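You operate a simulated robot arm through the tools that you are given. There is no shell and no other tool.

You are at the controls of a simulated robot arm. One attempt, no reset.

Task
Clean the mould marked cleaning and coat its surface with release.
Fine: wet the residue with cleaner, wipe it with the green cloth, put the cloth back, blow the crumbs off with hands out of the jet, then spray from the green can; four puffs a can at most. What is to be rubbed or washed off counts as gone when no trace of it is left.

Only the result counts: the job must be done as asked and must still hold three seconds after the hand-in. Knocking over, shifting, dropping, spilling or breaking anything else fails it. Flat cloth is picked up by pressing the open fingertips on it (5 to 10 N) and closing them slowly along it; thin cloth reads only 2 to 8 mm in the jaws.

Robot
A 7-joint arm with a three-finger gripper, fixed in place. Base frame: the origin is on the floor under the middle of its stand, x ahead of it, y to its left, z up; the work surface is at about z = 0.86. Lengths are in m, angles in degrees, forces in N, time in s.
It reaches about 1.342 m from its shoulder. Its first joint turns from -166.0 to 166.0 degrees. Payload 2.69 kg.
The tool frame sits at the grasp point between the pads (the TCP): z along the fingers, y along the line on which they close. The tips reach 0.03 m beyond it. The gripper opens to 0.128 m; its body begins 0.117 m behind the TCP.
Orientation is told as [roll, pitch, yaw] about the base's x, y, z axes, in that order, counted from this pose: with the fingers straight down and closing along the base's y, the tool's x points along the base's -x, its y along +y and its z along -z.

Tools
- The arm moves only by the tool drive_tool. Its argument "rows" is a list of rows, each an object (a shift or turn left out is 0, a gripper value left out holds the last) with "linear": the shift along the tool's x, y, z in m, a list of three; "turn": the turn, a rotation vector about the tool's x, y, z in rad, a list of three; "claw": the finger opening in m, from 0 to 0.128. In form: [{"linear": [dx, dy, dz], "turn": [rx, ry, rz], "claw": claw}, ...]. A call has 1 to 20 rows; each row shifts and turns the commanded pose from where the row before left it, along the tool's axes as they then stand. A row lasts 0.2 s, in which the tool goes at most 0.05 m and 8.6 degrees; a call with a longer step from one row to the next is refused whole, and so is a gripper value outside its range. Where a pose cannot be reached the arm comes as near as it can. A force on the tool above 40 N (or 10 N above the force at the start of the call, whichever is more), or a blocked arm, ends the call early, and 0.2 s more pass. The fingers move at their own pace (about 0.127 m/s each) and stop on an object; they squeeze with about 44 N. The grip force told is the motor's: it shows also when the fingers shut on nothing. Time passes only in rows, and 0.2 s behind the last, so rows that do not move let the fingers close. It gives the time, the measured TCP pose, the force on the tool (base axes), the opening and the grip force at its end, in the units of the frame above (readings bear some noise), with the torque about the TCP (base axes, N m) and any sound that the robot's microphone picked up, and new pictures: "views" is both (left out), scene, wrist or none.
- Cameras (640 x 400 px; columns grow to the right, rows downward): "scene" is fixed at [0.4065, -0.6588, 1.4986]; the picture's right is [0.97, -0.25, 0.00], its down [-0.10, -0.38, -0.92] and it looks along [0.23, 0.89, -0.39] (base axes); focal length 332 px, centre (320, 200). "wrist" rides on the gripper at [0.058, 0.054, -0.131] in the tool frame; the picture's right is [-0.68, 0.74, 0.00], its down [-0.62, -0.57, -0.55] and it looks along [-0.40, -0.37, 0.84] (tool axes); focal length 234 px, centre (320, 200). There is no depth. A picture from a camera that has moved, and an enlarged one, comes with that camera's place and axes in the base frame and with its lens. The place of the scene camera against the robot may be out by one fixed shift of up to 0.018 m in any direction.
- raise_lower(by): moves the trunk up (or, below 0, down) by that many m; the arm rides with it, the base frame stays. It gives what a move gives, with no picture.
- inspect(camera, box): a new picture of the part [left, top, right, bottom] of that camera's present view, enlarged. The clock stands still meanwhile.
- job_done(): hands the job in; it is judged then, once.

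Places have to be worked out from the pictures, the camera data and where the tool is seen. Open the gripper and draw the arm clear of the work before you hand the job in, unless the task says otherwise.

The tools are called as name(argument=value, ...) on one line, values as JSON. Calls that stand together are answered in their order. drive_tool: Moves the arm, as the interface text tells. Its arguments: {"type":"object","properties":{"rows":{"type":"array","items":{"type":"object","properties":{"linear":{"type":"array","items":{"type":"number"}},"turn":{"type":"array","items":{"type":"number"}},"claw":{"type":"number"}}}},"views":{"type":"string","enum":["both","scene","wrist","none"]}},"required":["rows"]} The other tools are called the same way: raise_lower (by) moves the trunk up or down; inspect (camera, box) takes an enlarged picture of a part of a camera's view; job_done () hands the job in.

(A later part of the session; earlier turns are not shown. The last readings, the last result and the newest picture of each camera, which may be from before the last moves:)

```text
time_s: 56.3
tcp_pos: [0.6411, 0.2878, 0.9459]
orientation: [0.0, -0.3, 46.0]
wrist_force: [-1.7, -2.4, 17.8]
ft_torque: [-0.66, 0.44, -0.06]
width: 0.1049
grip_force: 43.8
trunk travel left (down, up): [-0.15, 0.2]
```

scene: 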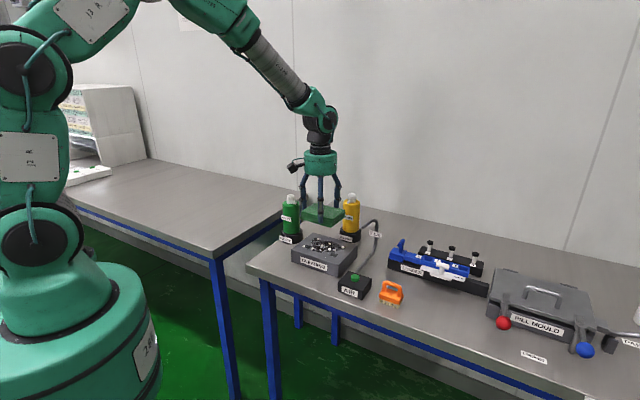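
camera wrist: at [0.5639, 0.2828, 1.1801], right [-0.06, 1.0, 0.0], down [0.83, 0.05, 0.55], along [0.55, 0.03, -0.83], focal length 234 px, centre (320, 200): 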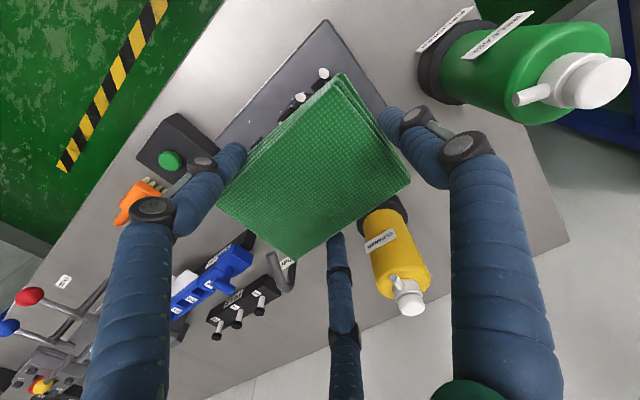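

That gives 18 N, a bit much; I ease 0.5 mm and begin wiping with small strokes along the pad's width direction.

drive_tool(rows=[{"linear": [0, 0, -0.0005]}, {"linear": [0.01, 0, 0]}, {"linear": [0.01, 0, 0]}, {"linear": [-0.01, 0, 0]}, {"linear": [-0.01, 0, 0]}], views="none")

inspect(camera="scene", box=[285, 215, 375, 285])

```text
time_s: 57.5
tcp_pos: [0.6393, 0.2862, 0.9463]
orientation: [-0.1, -0.1, 45.9]
wrist_force: [-5.8, -6.2, 19.2]
ft_torque: [-0.72, 0.04, -0.2]
width: 0.1046
grip_force: 44.5
trunk travel left (down, up): [-0.15, 0.2]
```

```text
5.71 times, centred on (330, 250) of scene
camera zoom: at [0.4065, -0.6588, 1.4986], right [0.97, -0.25, 0.0], down [-0.1, -0.38, -0.92], along [0.23, 0.89, -0.39], focal length 1898 px, centre (263, -86)
```

zoom: 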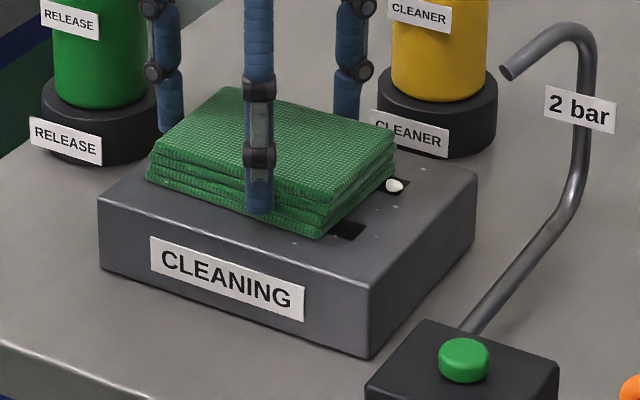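

The mould stays put and the wipe works under about 19 N; I lighten by 0.4 mm and make wider strokes both ways across the residue.

drive_tool(rows=[{"linear": [0.012, 0, -0.0004]}, {"linear": [0.012, 0, 0]}, {"linear": [-0.012, 0, 0]}, {"linear": [-0.012, 0, 0]}, {"linear": [-0.012, 0, 0]}, {"linear": [-0.012, 0, 0]}, {"linear": [0.012, 0, 0]}, {"linear": [0.012, 0, 0]}, {"linear": [0, 0.012, 0]}, {"linear": [0, 0.012, 0]}, {"linear": [0, -0.012, 0]}, {"linear": [0, -0.012, 0]}, {"linear": [0, -0.012, 0]}, {"linear": [0, -0.012, 0]}, {"linear": [0, 0.012, 0]}, {"linear": [0, 0.012, 0]}], views="none")

inspect(camera="scene", box=[285, 215, 375, 285])

inspect(camera="wrist", box=[120, 0, 480, 300])

```text
time_s: 60.9
tcp_pos: [0.6407, 0.2904, 0.9452]
orientation: [0.0, -0.3, 46.0]
wrist_force: [-1.5, 0.0, 1.5]
ft_torque: [-0.2, 0.02, -0.04]
width: 0.1043
grip_force: 44.1
trunk travel left (down, up): [-0.15, 0.2]
```

```text
5.71 times, centred on (330, 250) of scene
camera zoom: at [0.4065, -0.6588, 1.4986], right [0.97, -0.25, 0.0], down [-0.1, -0.38, -0.92], along [0.23, 0.89, -0.39], focal length 1898 px, centre (263, -86)
```

zoom: 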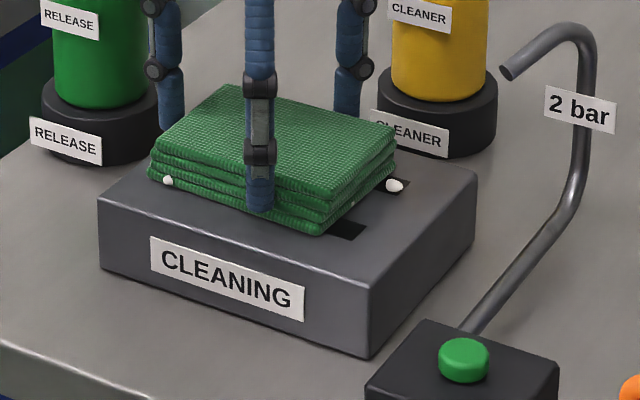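

```text
1.33 times, centred on (300, 150) of wrist
camera zoom: at [0.5611, 0.2855, 1.0772], right [-0.06, 1.0, 0.0], down [0.83, 0.05, 0.55], along [0.55, 0.03, -0.83], focal length 312 px, centre (347, 267)
```

zoom: 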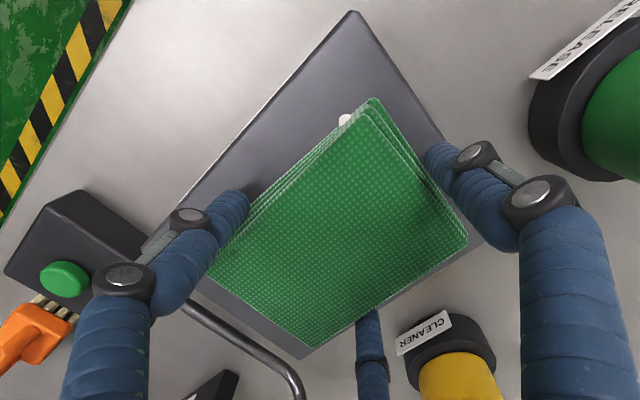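

Droplets beside the pad have been wiped off and crumbs stay in place. I lift 8 cm to look at the residue.

drive_tool(rows=[{"linear": [0, 0, -0.01]}, {"linear": [0, 0, -0.04]}, {"linear": [0, 0, -0.04]}, {}], views="none")

inspect(camera="scene", box=[285, 215, 375, 285])

```text
time_s: 61.9
tcp_pos: [0.6415, 0.2899, 1.0372]
orientation: [0.0, -0.2, 46.0]
wrist_force: [-0.8, 0.8, -0.3]
ft_torque: [0.03, -0.02, -0.01]
width: 0.1045
grip_force: 44.1
trunk travel left (down, up): [-0.15, 0.2]
```

```text
5.71 times, centred on (330, 250) of scene
camera zoom: at [0.4065, -0.6588, 1.4986], right [0.97, -0.25, 0.0], down [-0.1, -0.38, -0.92], along [0.23, 0.89, -0.39], focal length 1898 px, centre (263, -86)
```

zoom: 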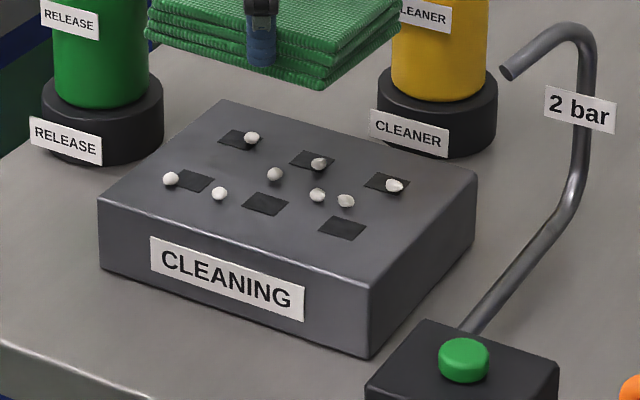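

The dark residue looks gone; only the crumbs and the six cavities remain. I zoom in hard to be sure no trace is left.

inspect(camera="scene", box=[302, 230, 347, 258])

inspect(camera="scene", box=[325, 235, 370, 263])

```text
14.22 times, centred on (324, 244) of scene
camera zoom: at [0.4065, -0.6588, 1.4986], right [0.97, -0.25, 0.0], down [-0.1, -0.38, -0.92], along [0.23, 0.89, -0.39], focal length 4725 px, centre (256, -426)
```

zoom: 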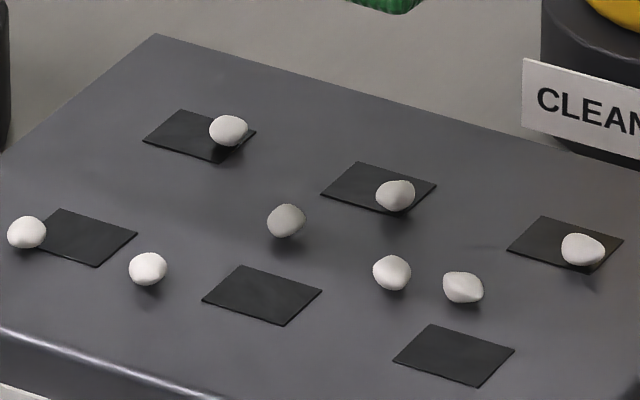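

```text
14.22 times, centred on (348, 249) of scene
camera zoom: at [0.4065, -0.6588, 1.4986], right [0.97, -0.25, 0.0], down [-0.1, -0.38, -0.92], along [0.23, 0.89, -0.39], focal length 4725 px, centre (-71, -497)
```

zoom: 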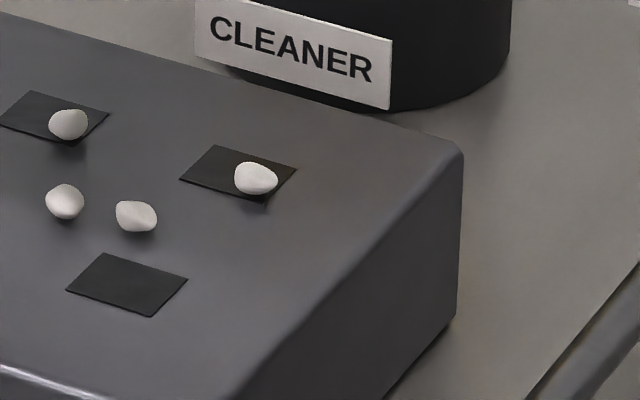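

No trace is visible from the scene camera. I carry the cloth back over its original place (pad centre about (0.470, 0.318), so TCP about (0.463, 0.323)) and use the wrist camera to re-check the mould on the way.

drive_tool(rows=[{"linear": [0, 0, -0.013]}, {"linear": [0.0201, 0.0302, 0]}, {"linear": [0.0201, 0.0302, 0]}, {"linear": [0.0201, 0.0302, 0]}, {"linear": [0.0201, 0.0302, 0]}, {"linear": [0.0201, 0.0302, 0]}, {}], views="wrist")

inspect(camera="wrist", box=[190, 230, 350, 340])

inspect(camera="scene", box=[290, 225, 380, 285])

```text
time_s: 63.5
tcp_pos: [0.4588, 0.3227, 1.0473]
orientation: [-0.1, -0.2, 46.0]
wrist_force: [-0.3, -0.8, -0.8]
ft_torque: [0.02, -0.02, 0.0]
width: 0.1045
grip_force: 44.1
trunk travel left (down, up): [-0.15, 0.2]
camera wrist: at [0.38, 0.3193, 1.1784], right [-0.06, 1.0, 0.0], down [0.83, 0.05, 0.55], along [0.55, 0.03, -0.83], focal length 234 px, centre (320, 200)
```

wrist: 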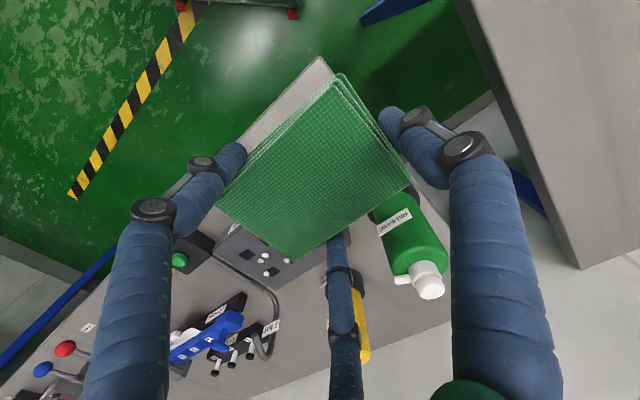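

```text
3.64 times, centred on (270, 285) of wrist
camera zoom: at [0.38, 0.3193, 1.1784], right [-0.06, 1.0, 0.0], down [0.83, 0.05, 0.55], along [0.55, 0.03, -0.83], focal length 852 px, centre (502, -109)
```

zoom: 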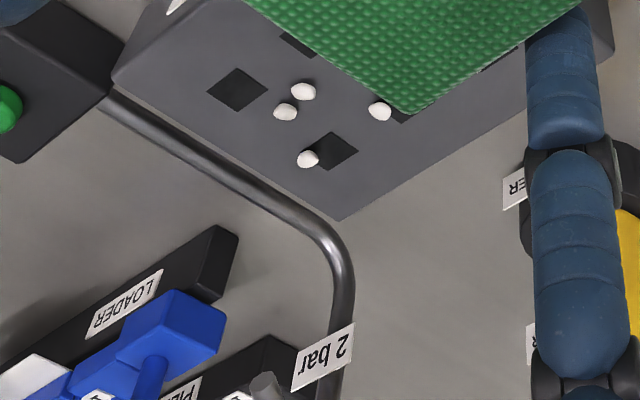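

```text
6.67 times, centred on (335, 255) of scene
camera zoom: at [0.4065, -0.6588, 1.4986], right [0.97, -0.25, 0.0], down [-0.1, -0.38, -0.92], along [0.23, 0.89, -0.39], focal length 2215 px, centre (220, -167)
```

zoom: 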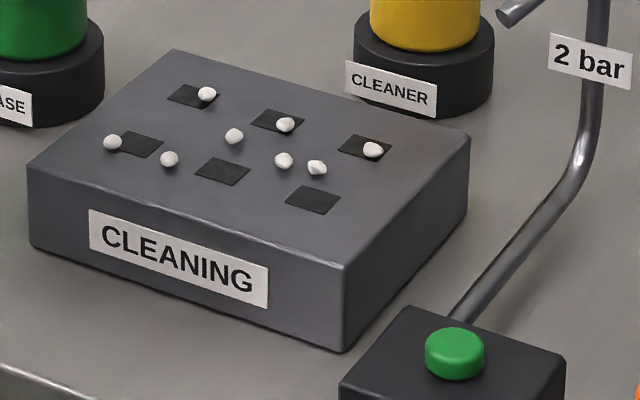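

The mould is clean in full light. I lower the cloth toward the table at its original spot, to TCP z about 0.91, and compare with the first picture.

drive_tool(rows=[{"linear": [-0.0021, -0.0022, 0.03]}, {"linear": [0, 0, 0.04]}, {"linear": [0, 0, 0.04]}, {"linear": [0, 0, 0.025]}, {}], views="none")

inspect(camera="scene", box=[235, 200, 325, 280])

```text
time_s: 64.7
tcp_pos: [0.4683, 0.3217, 0.9106]
orientation: [0.0, -0.2, 46.0]
wrist_force: [0.1, 0.3, -0.2]
ft_torque: [0.0, 0.05, 0.01]
width: 0.1047
grip_force: 43.8
trunk travel left (down, up): [-0.15, 0.2]
```

```text
5.00 times, centred on (280, 240) of scene
camera zoom: at [0.4065, -0.6588, 1.4986], right [0.97, -0.25, 0.0], down [-0.1, -0.38, -0.92], along [0.23, 0.89, -0.39], focal length 1661 px, centre (520, 0)
```

zoom: 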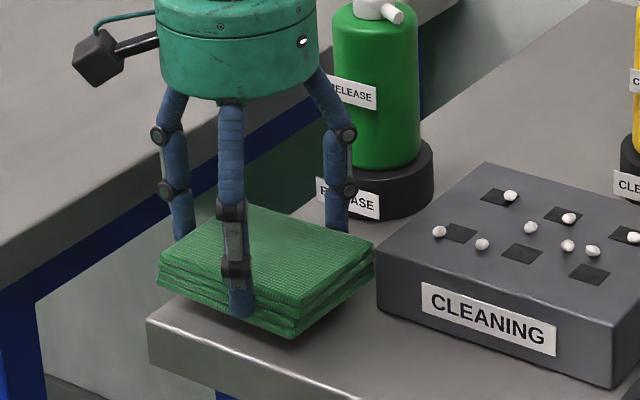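

The pad sits over its original spot (corners match the first picture within a few pixels once lowered). I lower the last 14 mm gently.

drive_tool(rows=[{"linear": [0, 0, 0.005]}, {"linear": [0, 0, 0.004]}, {"linear": [0, 0, 0.002]}, {"linear": [0, 0, 0.001]}, {"linear": [0, 0, 0.001]}], views="none")

```text
time_s: 65.9
tcp_pos: [0.4657, 0.3202, 0.8992]
orientation: [0.1, -0.2, 46.0]
wrist_force: [0.3, 0.3, -0.3]
ft_torque: [-0.01, 0.0, 0.02]
width: 0.1046
grip_force: 43.8
trunk travel left (down, up): [-0.15, 0.2]
```

drive_tool(rows=[{"linear": [0, 0, 0.001]}, {"linear": [0, 0, 0.001]}, {"linear": [0, 0, 0.001]}], views="none")

inspect(camera="scene", box=[235, 200, 325, 280])

```text
time_s: 66.7
tcp_pos: [0.4672, 0.3221, 0.8974]
orientation: [-0.1, -0.3, 46.0]
wrist_force: [-0.4, 0.3, -1.0]
ft_torque: [0.01, 0.03, 0.0]
width: 0.1046
grip_force: 43.8
trunk travel left (down, up): [-0.15, 0.2]
```

```text
5.00 times, centred on (280, 240) of scene
camera zoom: at [0.4065, -0.6588, 1.4986], right [0.97, -0.25, 0.0], down [-0.1, -0.38, -0.92], along [0.23, 0.89, -0.39], focal length 1661 px, centre (520, 0)
```

zoom: 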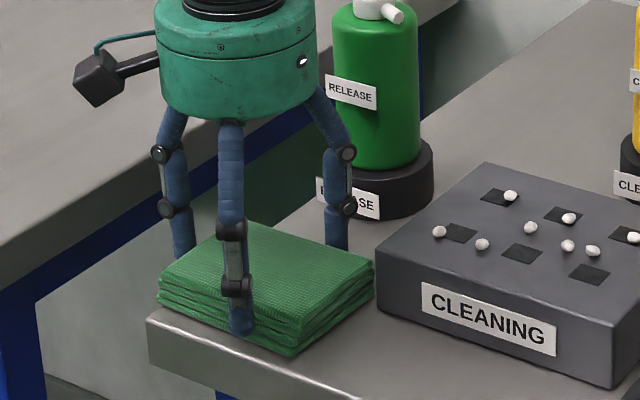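

Nearly down; the picture matches the original placement. I lower 1 mm more for contact.

drive_tool(rows=[{"linear": [0, 0, 0.0008]}, {"linear": [0, 0, 0.0008]}], views="none")

```text
time_s: 67.3
tcp_pos: [0.4667, 0.322, 0.8958]
orientation: [0.0, -0.2, 46.0]
wrist_force: [-0.1, -2.3, 10.2]
ft_torque: [-0.33, 0.38, 0.03]
width: 0.1045
grip_force: 43.9
trunk travel left (down, up): [-0.15, 0.2]
```

The pad is on the table (10 N at TCP z 0.896, the grip height). I open the fingers and rise straight up clear of it.

drive_tool(rows=[{"linear": [0, 0, -0.0005], "claw": 0.108}, {"claw": 0.114}, {"claw": 0.12}, {"claw": 0.128}, {}, {"linear": [0, 0, -0.01]}, {"linear": [0, 0, -0.02]}, {"linear": [0, 0, -0.04]}, {"linear": [0, 0, -0.05]}, {"linear": [0, 0, -0.05]}, {}], views="both")

inspect(camera="scene", box=[235, 200, 325, 280])

inspect(camera="wrist", box=[200, 50, 440, 290])

```text
time_s: 69.7
tcp_pos: [0.4687, 0.3162, 1.0655]
orientation: [0.0, -0.2, 46.0]
wrist_force: [-0.3, -0.2, 0.5]
ft_torque: [0.03, -0.06, -0.02]
width: 0.128
grip_force: 0.0
trunk travel left (down, up): [-0.15, 0.2]
camera wrist: at [0.3886, 0.3139, 1.1969], right [-0.06, 1.0, 0.0], down [0.83, 0.05, 0.55], along [0.55, 0.03, -0.83], focal length 234 px, centre (320, 200)
```

scene: 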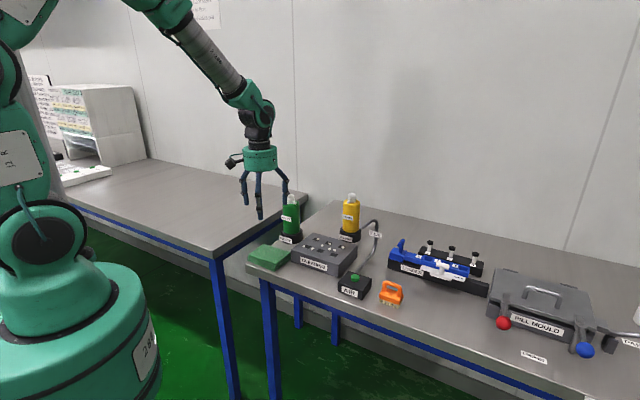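
wrist: 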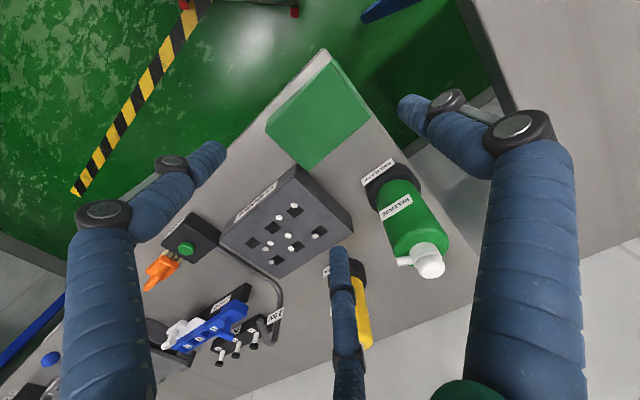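

```text
5.00 times, centred on (280, 240) of scene
camera zoom: at [0.4065, -0.6588, 1.4986], right [0.97, -0.25, 0.0], down [-0.1, -0.38, -0.92], along [0.23, 0.89, -0.39], focal length 1661 px, centre (520, 0)
```

zoom: 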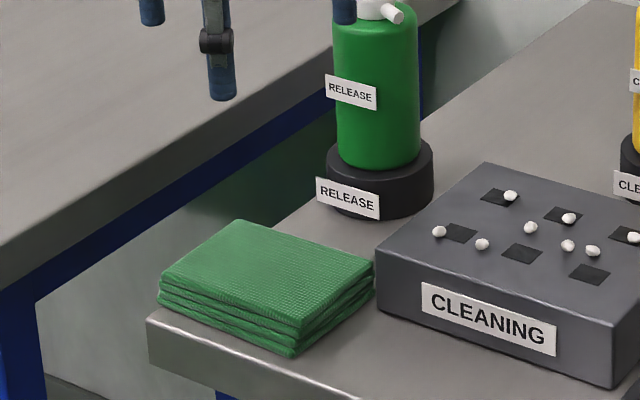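

```text
1.67 times, centred on (320, 170) of wrist
camera zoom: at [0.3886, 0.3139, 1.1969], right [-0.06, 1.0, 0.0], down [0.83, 0.05, 0.55], along [0.55, 0.03, -0.83], focal length 390 px, centre (320, 250)
```

zoom: 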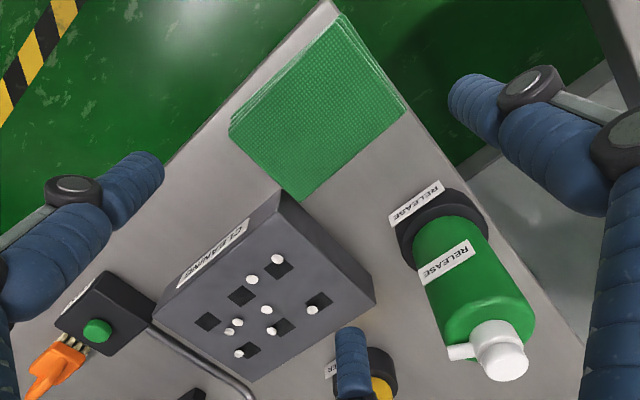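

The cloth is back exactly where it was and the mould is clean. Before pressing AIR I need to know where the jet goes, so I move above the air nozzle (about (0.769, 0.243, 0.99)) at TCP z 1.13 to view its direction.

drive_tool(rows=[{"linear": [0, 0, -0.04]}, {"linear": [0, 0, -0.025]}, {"linear": [-0.0224, -0.0386, 0]}, {"linear": [-0.0224, -0.0386, 0]}, {"linear": [-0.0224, -0.0386, 0]}, {"linear": [-0.0224, -0.0386, 0]}, {"linear": [-0.0224, -0.0386, 0]}, {"linear": [-0.0224, -0.0386, 0]}, {"linear": [-0.0224, -0.0386, 0]}, {}], views="both")

inspect(camera="wrist", box=[160, 40, 480, 260])

```text
time_s: 71.9
tcp_pos: [0.7698, 0.2466, 1.1311]
orientation: [0.1, -0.2, 46.0]
wrist_force: [-0.7, -0.7, -1.0]
ft_torque: [-0.02, 0.04, 0.01]
width: 0.1283
grip_force: 0.0
trunk travel left (down, up): [-0.15, 0.2]
camera wrist: at [0.6905, 0.2433, 1.2625], right [-0.06, 1.0, 0.0], down [0.83, 0.05, 0.55], along [0.55, 0.03, -0.84], focal length 234 px, centre (320, 200)
```

scene: 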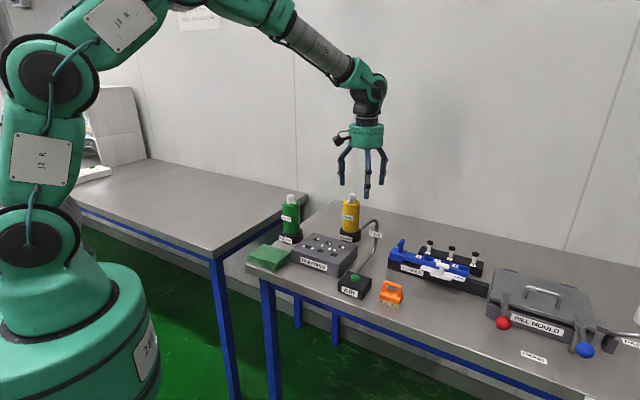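
wrist: 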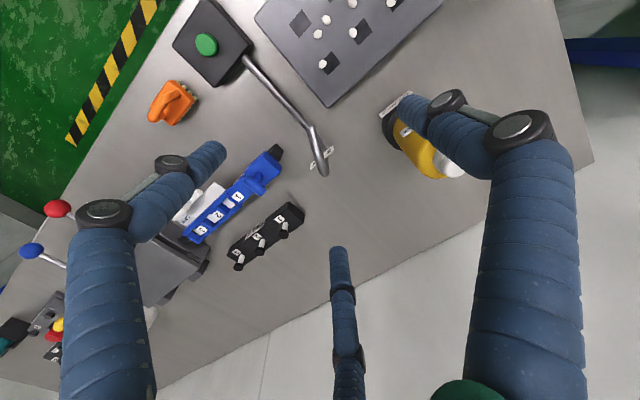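

```text
1.82 times, centred on (320, 150) of wrist
camera zoom: at [0.6905, 0.2433, 1.2625], right [-0.06, 1.0, 0.0], down [0.83, 0.05, 0.55], along [0.55, 0.03, -0.84], focal length 426 px, centre (320, 291)
```

zoom: 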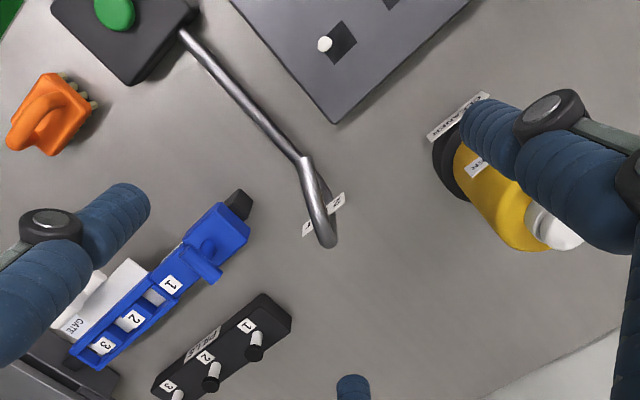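

The nozzle's end shows near the picture's middle. I zoom in to see its axis precisely.

inspect(camera="wrist", box=[280, 90, 360, 190])

inspect(camera="scene", box=[340, 210, 400, 300])

```text
4.00 times, centred on (320, 140) of wrist
camera zoom: at [0.6905, 0.2433, 1.2625], right [-0.06, 1.0, 0.0], down [0.83, 0.05, 0.55], along [0.55, 0.03, -0.84], focal length 937 px, centre (320, 440)
```

zoom: 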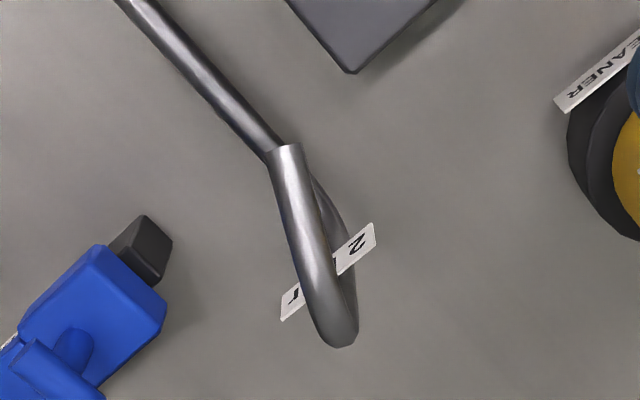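

```text
4.44 times, centred on (370, 255) of scene
camera zoom: at [0.4065, -0.6588, 1.4986], right [0.97, -0.25, 0.0], down [-0.1, -0.38, -0.92], along [0.23, 0.89, -0.39], focal length 1477 px, centre (98, -44)
```

zoom: 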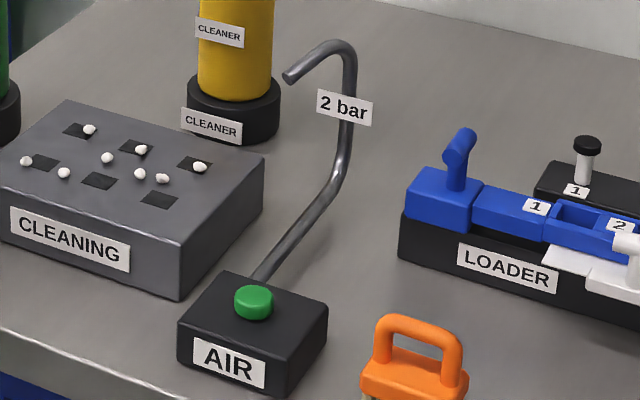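

The nozzle axis runs roughly from (0.767, 0.238, 0.99) toward −x and down, over the mould; the AIR button near (0.689, 0.107) lies about 0.1 m to its side, so a vertical press there keeps the hand out of the jet. I move above the button at z 1.08 with open fingers to fix its position.

drive_tool(rows=[{"linear": [0.0393, -0.0098, 0.0125]}, {"linear": [0.0393, -0.0098, 0.0125]}, {"linear": [0.0393, -0.0098, 0.0125]}, {"linear": [0.0393, -0.0098, 0.0125]}, {}], views="both")

inspect(camera="wrist", box=[240, 80, 400, 220])

```text
time_s: 73.1
tcp_pos: [0.6882, 0.105, 1.0828]
orientation: [-0.1, -0.1, 46.0]
wrist_force: [-0.2, -0.8, -0.1]
ft_torque: [0.04, -0.03, -0.02]
width: 0.1282
grip_force: 0.0
trunk travel left (down, up): [-0.15, 0.2]
camera wrist: at [0.6092, 0.1011, 1.2137], right [-0.06, 1.0, 0.0], down [0.83, 0.05, 0.55], along [0.55, 0.03, -0.83], focal length 234 px, centre (320, 200)
```

scene: 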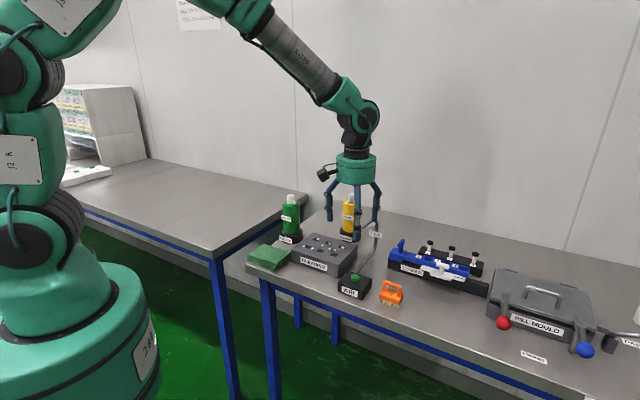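
wrist: 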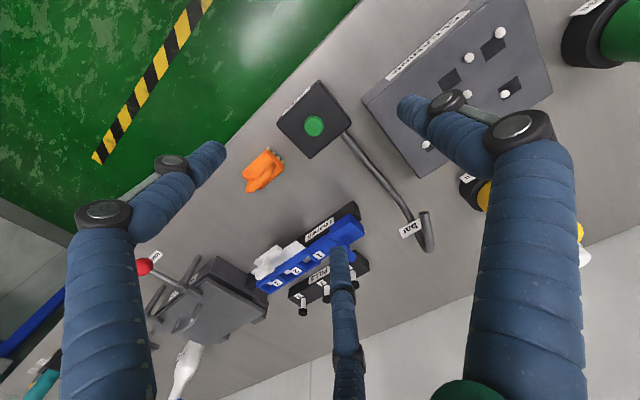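

```text
2.86 times, centred on (320, 150) of wrist
camera zoom: at [0.6092, 0.1011, 1.2137], right [-0.06, 1.0, 0.0], down [0.83, 0.05, 0.55], along [0.55, 0.03, -0.83], focal length 669 px, centre (320, 343)
```

zoom: 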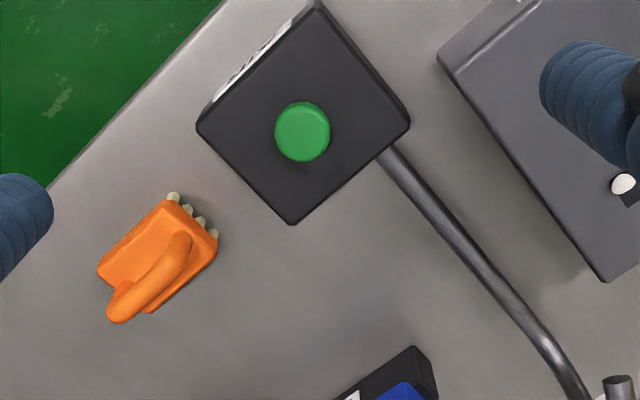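

The button's centre appears at tool offset (+2.5, −8.7) mm. I shift there and lower to TCP z 0.99 to re-measure closer.

drive_tool(rows=[{"linear": [0.0025, -0.0087, 0.03]}, {"linear": [0, 0, 0.04]}, {"linear": [0, 0, 0.023]}, {}], views="wrist")

inspect(camera="wrist", box=[240, 110, 400, 250])

inspect(camera="scene", box=[310, 200, 410, 300])

```text
time_s: 74.1
tcp_pos: [0.6911, 0.097, 0.9875]
orientation: [-0.1, -0.2, 46.0]
wrist_force: [0.9, -0.1, -0.4]
ft_torque: [-0.01, 0.01, 0.02]
width: 0.1279
grip_force: 0.1
trunk travel left (down, up): [-0.15, 0.2]
camera wrist: at [0.6122, 0.0935, 1.1194], right [-0.06, 1.0, 0.0], down [0.83, 0.05, 0.55], along [0.55, 0.03, -0.83], focal length 234 px, centre (320, 200)
```

wrist: 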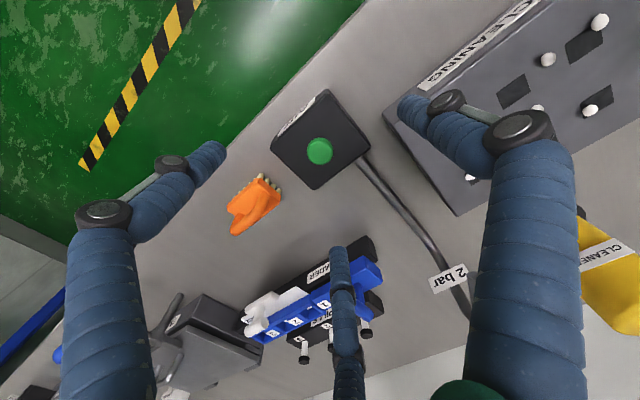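

```text
2.86 times, centred on (320, 180) of wrist
camera zoom: at [0.6122, 0.0935, 1.1194], right [-0.06, 1.0, 0.0], down [0.83, 0.05, 0.55], along [0.55, 0.03, -0.83], focal length 669 px, centre (320, 257)
```

zoom: 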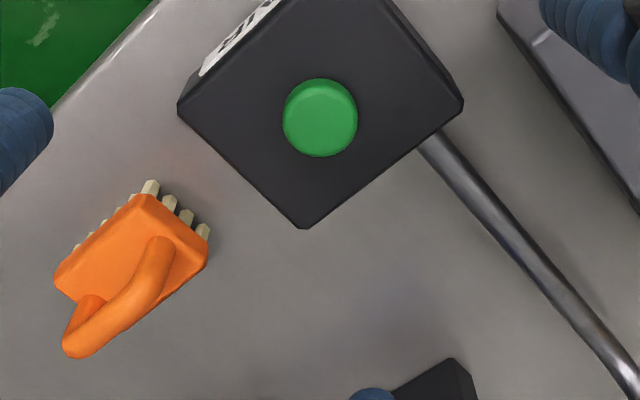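

```text
4.00 times, centred on (360, 250) of scene
camera zoom: at [0.4065, -0.6588, 1.4986], right [0.97, -0.25, 0.0], down [-0.1, -0.38, -0.92], along [0.23, 0.89, -0.39], focal length 1329 px, centre (160, 0)
```

zoom: 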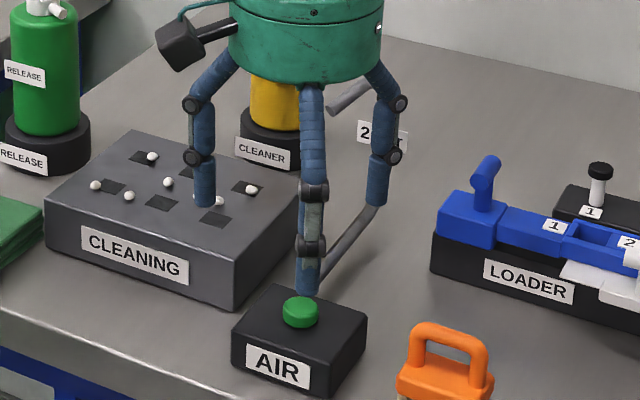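

The tool axis is now over the button within 1 mm (button top about z 0.91). I close the fingers and go down to TCP z 0.952.

drive_tool(rows=[{"claw": 0.0}, {}, {}, {}, {"linear": [0, 0, 0.02]}, {"linear": [0, 0, 0.015]}, {}], views="none")

inspect(camera="scene", box=[310, 200, 410, 300])

inspect(camera="wrist", box=[240, 90, 400, 230])

```text
time_s: 75.7
tcp_pos: [0.6914, 0.0957, 0.9542]
orientation: [0.1, -0.3, 46.0]
wrist_force: [0.7, 0.3, -0.5]
ft_torque: [0.02, 0.0, -0.05]
width: 0.0023
grip_force: 31.7
trunk travel left (down, up): [-0.15, 0.2]
```

```text
4.00 times, centred on (360, 250) of scene
camera zoom: at [0.4065, -0.6588, 1.4986], right [0.97, -0.25, 0.0], down [-0.1, -0.38, -0.92], along [0.23, 0.89, -0.39], focal length 1329 px, centre (160, 0)
```

zoom: 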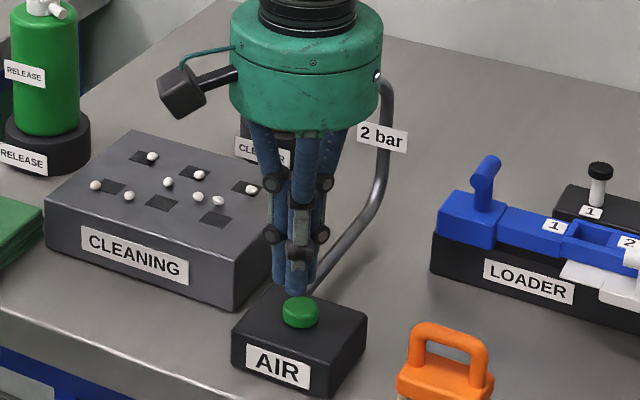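

```text
2.86 times, centred on (320, 160) of wrist
camera zoom: at [0.6129, 0.0926, 1.0855], right [-0.06, 1.0, 0.0], down [0.83, 0.05, 0.55], along [0.55, 0.03, -0.83], focal length 669 px, centre (320, 314)
```

zoom: 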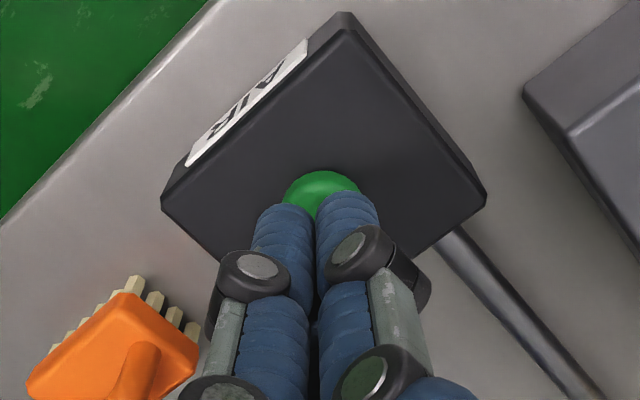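

The closed tips are right above the button, with the hand well aside from the nozzle-to-mould line. I press down in 1.5 mm steps, listening for the air.

drive_tool(rows=[{"linear": [0, 0, 0.003]}, {"linear": [0, 0, 0.002]}, {"linear": [0, 0, 0.002]}, {"linear": [0, 0, 0.0015]}], views="none")

```text
time_s: 76.7
tcp_pos: [0.6934, 0.0963, 0.9459]
orientation: [0.0, -0.2, 46.0]
wrist_force: [-1.1, -0.2, 0.4]
ft_torque: [0.01, 0.03, 0.02]
width: 0.0021
grip_force: 31.5
trunk travel left (down, up): [-0.15, 0.2]
```

drive_tool(rows=[{"linear": [0, 0, 0.0015]}, {"linear": [0, 0, 0.001]}, {"linear": [0, 0, 0.001]}], views="none")

```text
time_s: 77.5
tcp_pos: [0.6925, 0.0976, 0.9418]
orientation: [-0.1, -0.2, 46.1]
wrist_force: [0.3, 0.2, -0.2]
ft_torque: [0.0, 0.0, 0.0]
width: 0.0023
grip_force: 31.5
trunk travel left (down, up): [-0.15, 0.2]
```

No contact yet at z 0.942; I continue in 1 mm steps.

drive_tool(rows=[{"linear": [0, 0, 0.001]}, {"linear": [0, 0, 0.001]}, {"linear": [0, 0, 0.001]}], views="none")

inspect(camera="scene", box=[310, 220, 390, 300])

```text
time_s: 78.3
tcp_pos: [0.6925, 0.0976, 0.9387]
orientation: [0.0, -0.2, 46.1]
wrist_force: [0.0, 0.0, -0.7]
ft_torque: [-0.01, 0.01, 0.0]
width: 0.0022
grip_force: 31.3
trunk travel left (down, up): [-0.15, 0.2]
```

```text
5.00 times, centred on (350, 260) of scene
camera zoom: at [0.4065, -0.6588, 1.4986], right [0.97, -0.25, 0.0], down [-0.1, -0.38, -0.92], along [0.23, 0.89, -0.39], focal length 1661 px, centre (170, -100)
```

zoom: 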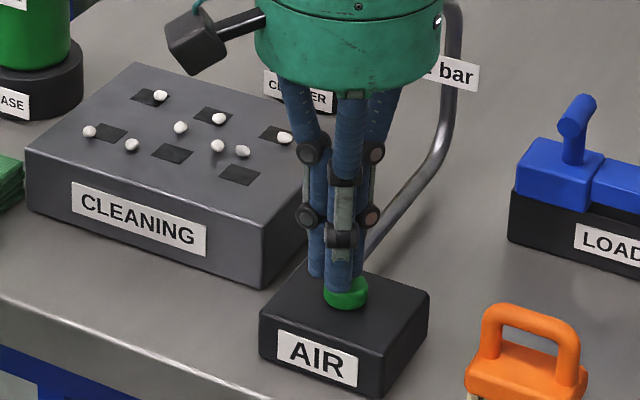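

Still no contact and the cluster is about 4–5 mm left of the button's centre; I shift +4 mm in x and go on down.

drive_tool(rows=[{"linear": [-0.0021, -0.0036, 0]}, {"linear": [0, 0, 0.001]}, {"linear": [0, 0, 0.001]}, {"linear": [0, 0, 0.001]}], views="none")

```text
time_s: 79.3
tcp_pos: [0.6954, 0.0964, 0.937]
orientation: [0.0, -0.2, 46.1]
wrist_force: [0.3, -0.6, 0.2]
ft_torque: [0.0, -0.04, 0.01]
width: 0.0021
grip_force: 31.3
trunk travel left (down, up): [-0.15, 0.2]
```

drive_tool(rows=[{"linear": [0, 0, 0.001]}, {"linear": [0, 0, 0.001]}], views="none")

inspect(camera="scene", box=[310, 220, 390, 300])

```text
time_s: 79.9
tcp_pos: [0.6949, 0.096, 0.9329]
orientation: [-0.1, -0.2, 46.1]
wrist_force: [0.4, 0.0, 0.4]
ft_torque: [0.03, -0.02, -0.02]
width: 0.002
grip_force: 31.3
trunk travel left (down, up): [-0.15, 0.2]
```

```text
5.00 times, centred on (350, 260) of scene
camera zoom: at [0.4065, -0.6588, 1.4986], right [0.97, -0.25, 0.0], down [-0.1, -0.38, -0.92], along [0.23, 0.89, -0.39], focal length 1661 px, centre (170, -100)
```

zoom: 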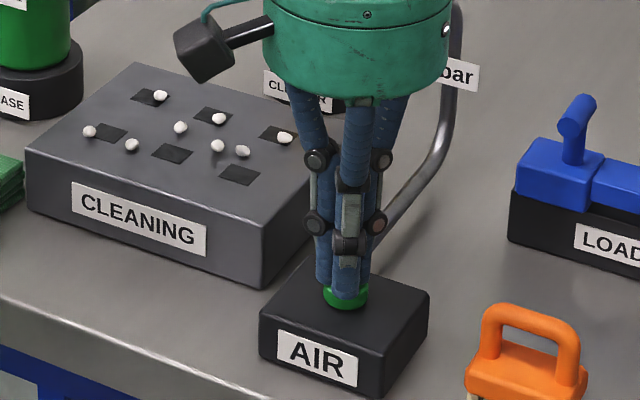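

Very close now. I continue pressing 1 mm per row and check for the click.

drive_tool(rows=[{"linear": [0, 0, 0.001]}, {"linear": [0, 0, 0.001]}], views="none")

```text
time_s: 80.5
tcp_pos: [0.6978, 0.0955, 0.9309]
orientation: [0.0, -0.2, 46.1]
wrist_force: [-0.5, 0.9, 2.8]
ft_torque: [0.01, 0.01, 0.02]
width: 0.006
grip_force: 31.1
trunk travel left (down, up): [-0.15, 0.2]
```

Contact has begun (2.8 N). I press on in half-millimetre steps.

drive_tool(rows=[{"linear": [0, 0, 0.0007]}, {"linear": [0, 0, 0.0007]}], views="none")

inspect(camera="scene", box=[290, 210, 410, 300])

```text
time_s: 81.1
tcp_pos: [0.6975, 0.0956, 0.931]
orientation: [0.0, -0.2, 45.9]
wrist_force: [1.3, -1.0, 2.9]
ft_torque: [0.0, 0.02, -0.01]
width: 0.0062
grip_force: 31.5
trunk travel left (down, up): [-0.15, 0.2]
heard: click
```

```text
4.44 times, centred on (350, 255) of scene
camera zoom: at [0.4065, -0.6588, 1.4986], right [0.97, -0.25, 0.0], down [-0.1, -0.38, -0.92], along [0.23, 0.89, -0.39], focal length 1477 px, centre (187, -44)
```

zoom: 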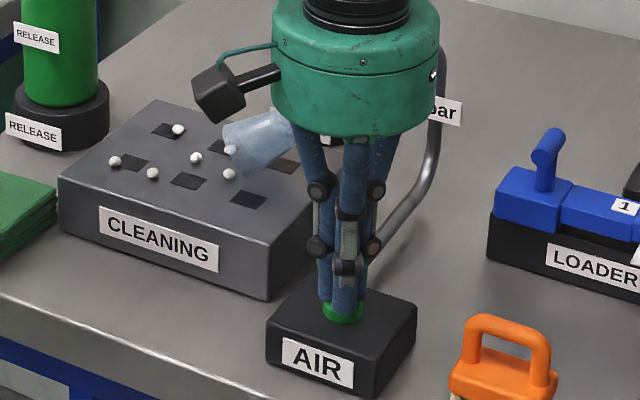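

The air is on: a bluish jet runs from the nozzle along the mould, away from the hand, and crumbs begin to go. I hold the button down for a second and look again.

drive_tool(rows=[{}, {}, {}, {}, {}], views="none")

inspect(camera="scene", box=[270, 210, 390, 300])

```text
time_s: 82.3
tcp_pos: [0.6964, 0.0967, 0.931]
orientation: [0.2, -0.2, 46.1]
wrist_force: [1.0, 1.4, 2.1]
ft_torque: [0.02, -0.02, 0.0]
width: 0.006
grip_force: 31.9
trunk travel left (down, up): [-0.15, 0.2]
```

```text
4.44 times, centred on (330, 255) of scene
camera zoom: at [0.4065, -0.6588, 1.4986], right [0.97, -0.25, 0.0], down [-0.1, -0.38, -0.92], along [0.23, 0.89, -0.39], focal length 1477 px, centre (276, -44)
```

zoom: 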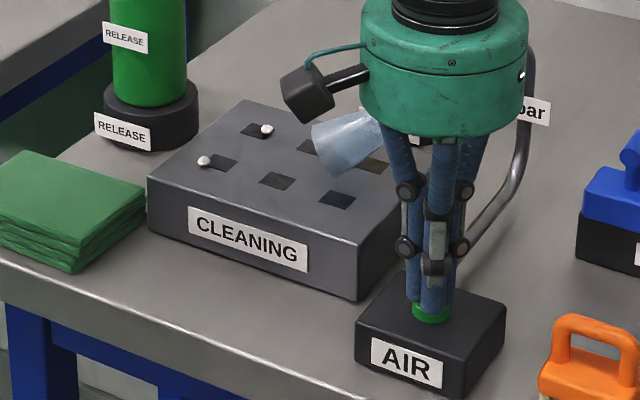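

Only two crumbs are left on the mould and the jet is still on. I hold another second and check.

drive_tool(rows=[{}, {}, {}, {}, {}, {}], views="none")

inspect(camera="scene", box=[270, 210, 390, 300])

```text
time_s: 83.7
tcp_pos: [0.6965, 0.096, 0.931]
orientation: [0.0, -0.3, 46.0]
wrist_force: [0.9, 0.9, 2.3]
ft_torque: [0.03, 0.02, 0.0]
width: 0.0063
grip_force: 31.9
trunk travel left (down, up): [-0.15, 0.2]
```

```text
4.44 times, centred on (330, 255) of scene
camera zoom: at [0.4065, -0.6588, 1.4986], right [0.97, -0.25, 0.0], down [-0.1, -0.38, -0.92], along [0.23, 0.89, -0.39], focal length 1477 px, centre (276, -44)
```

zoom: 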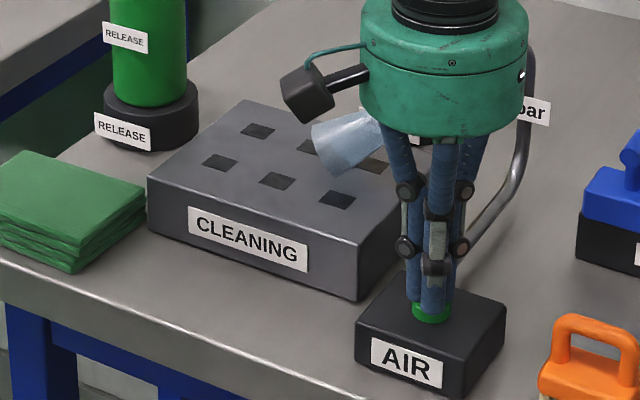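

No crumb is visible on the mould any more. I hold a little longer to be sure of the part hidden by the hand, then release the button by rising.

drive_tool(rows=[{}, {}, {}, {}, {}, {"linear": [0, 0, -0.003]}, {"linear": [0, 0, -0.01]}, {"linear": [0, 0, -0.04]}, {"linear": [0, 0, -0.05]}, {"linear": [0, 0, -0.05]}, {}], views="both")

inspect(camera="scene", box=[270, 210, 390, 300])

inspect(camera="scene", box=[290, 225, 380, 285])

```text
time_s: 86.1
tcp_pos: [0.6931, 0.0976, 1.0837]
orientation: [0.0, -0.3, 45.9]
wrist_force: [-0.2, -0.9, 1.3]
ft_torque: [-0.02, -0.03, -0.03]
width: 0.0019
grip_force: 31.4
trunk travel left (down, up): [-0.15, 0.2]
camera wrist: at [0.614, 0.0933, 1.2148], right [-0.06, 1.0, 0.0], down [0.83, 0.05, 0.55], along [0.55, 0.03, -0.83], focal length 234 px, centre (320, 200)
```

scene: 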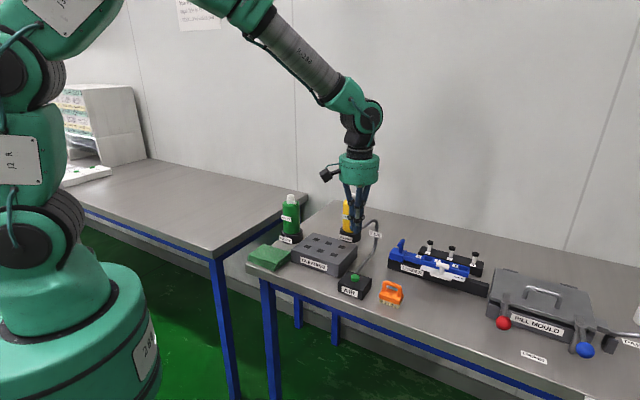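
wrist: 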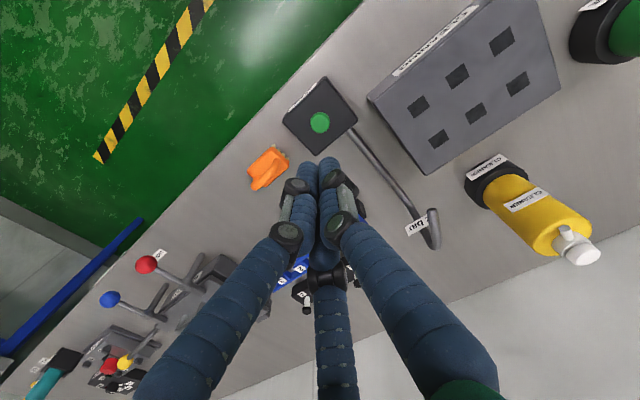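

```text
4.44 times, centred on (330, 255) of scene
camera zoom: at [0.4065, -0.6588, 1.4986], right [0.97, -0.25, 0.0], down [-0.1, -0.38, -0.92], along [0.23, 0.89, -0.39], focal length 1477 px, centre (276, -44)
```

zoom: 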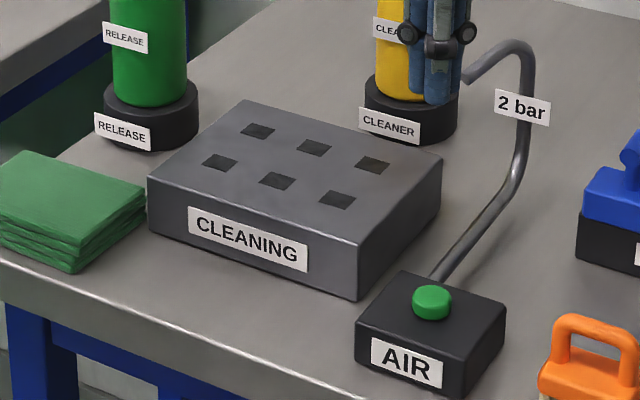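

```text
6.67 times, centred on (335, 255) of scene
camera zoom: at [0.4065, -0.6588, 1.4986], right [0.97, -0.25, 0.0], down [-0.1, -0.38, -0.92], along [0.23, 0.89, -0.39], focal length 2215 px, centre (220, -167)
```

zoom: 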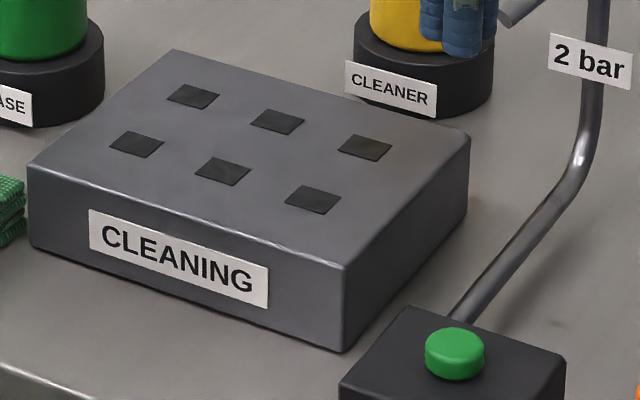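

All crumbs are gone and the surface looks clean. I zoom in closely to check for any trace of residue, particularly in the right-hand cavity.

inspect(camera="scene", box=[302, 230, 347, 258])

inspect(camera="scene", box=[325, 235, 365, 260])

inspect(camera="wrist", box=[360, 0, 570, 180])

```text
14.22 times, centred on (324, 244) of scene
camera zoom: at [0.4065, -0.6588, 1.4986], right [0.97, -0.25, 0.0], down [-0.1, -0.38, -0.92], along [0.23, 0.89, -0.39], focal length 4725 px, centre (256, -426)
```

zoom: 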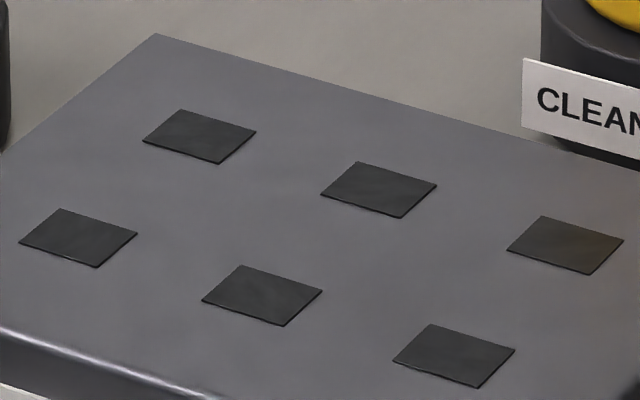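

```text
16.00 times, centred on (345, 248) of scene
camera zoom: at [0.4065, -0.6588, 1.4986], right [0.97, -0.25, 0.0], down [-0.1, -0.38, -0.92], along [0.23, 0.89, -0.39], focal length 5316 px, centre (-80, -560)
```

zoom: 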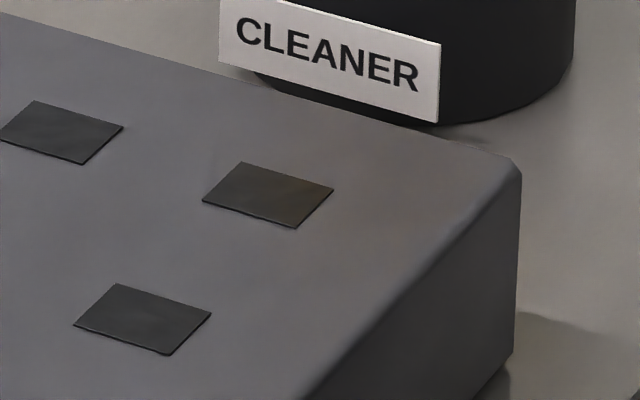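

```text
2.22 times, centred on (465, 90) of wrist
camera zoom: at [0.614, 0.0933, 1.2148], right [-0.06, 1.0, 0.0], down [0.83, 0.05, 0.55], along [0.55, 0.03, -0.83], focal length 520 px, centre (-2, 444)
```

zoom: 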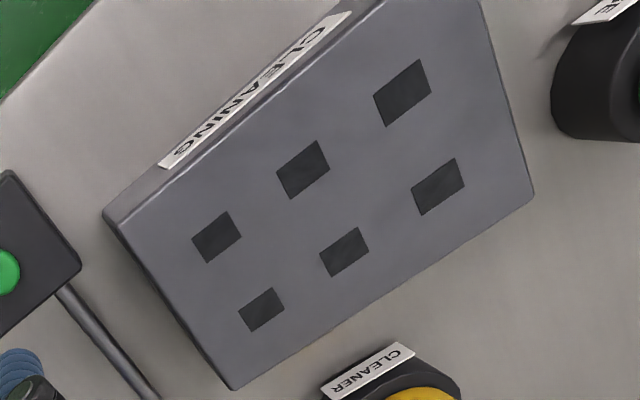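

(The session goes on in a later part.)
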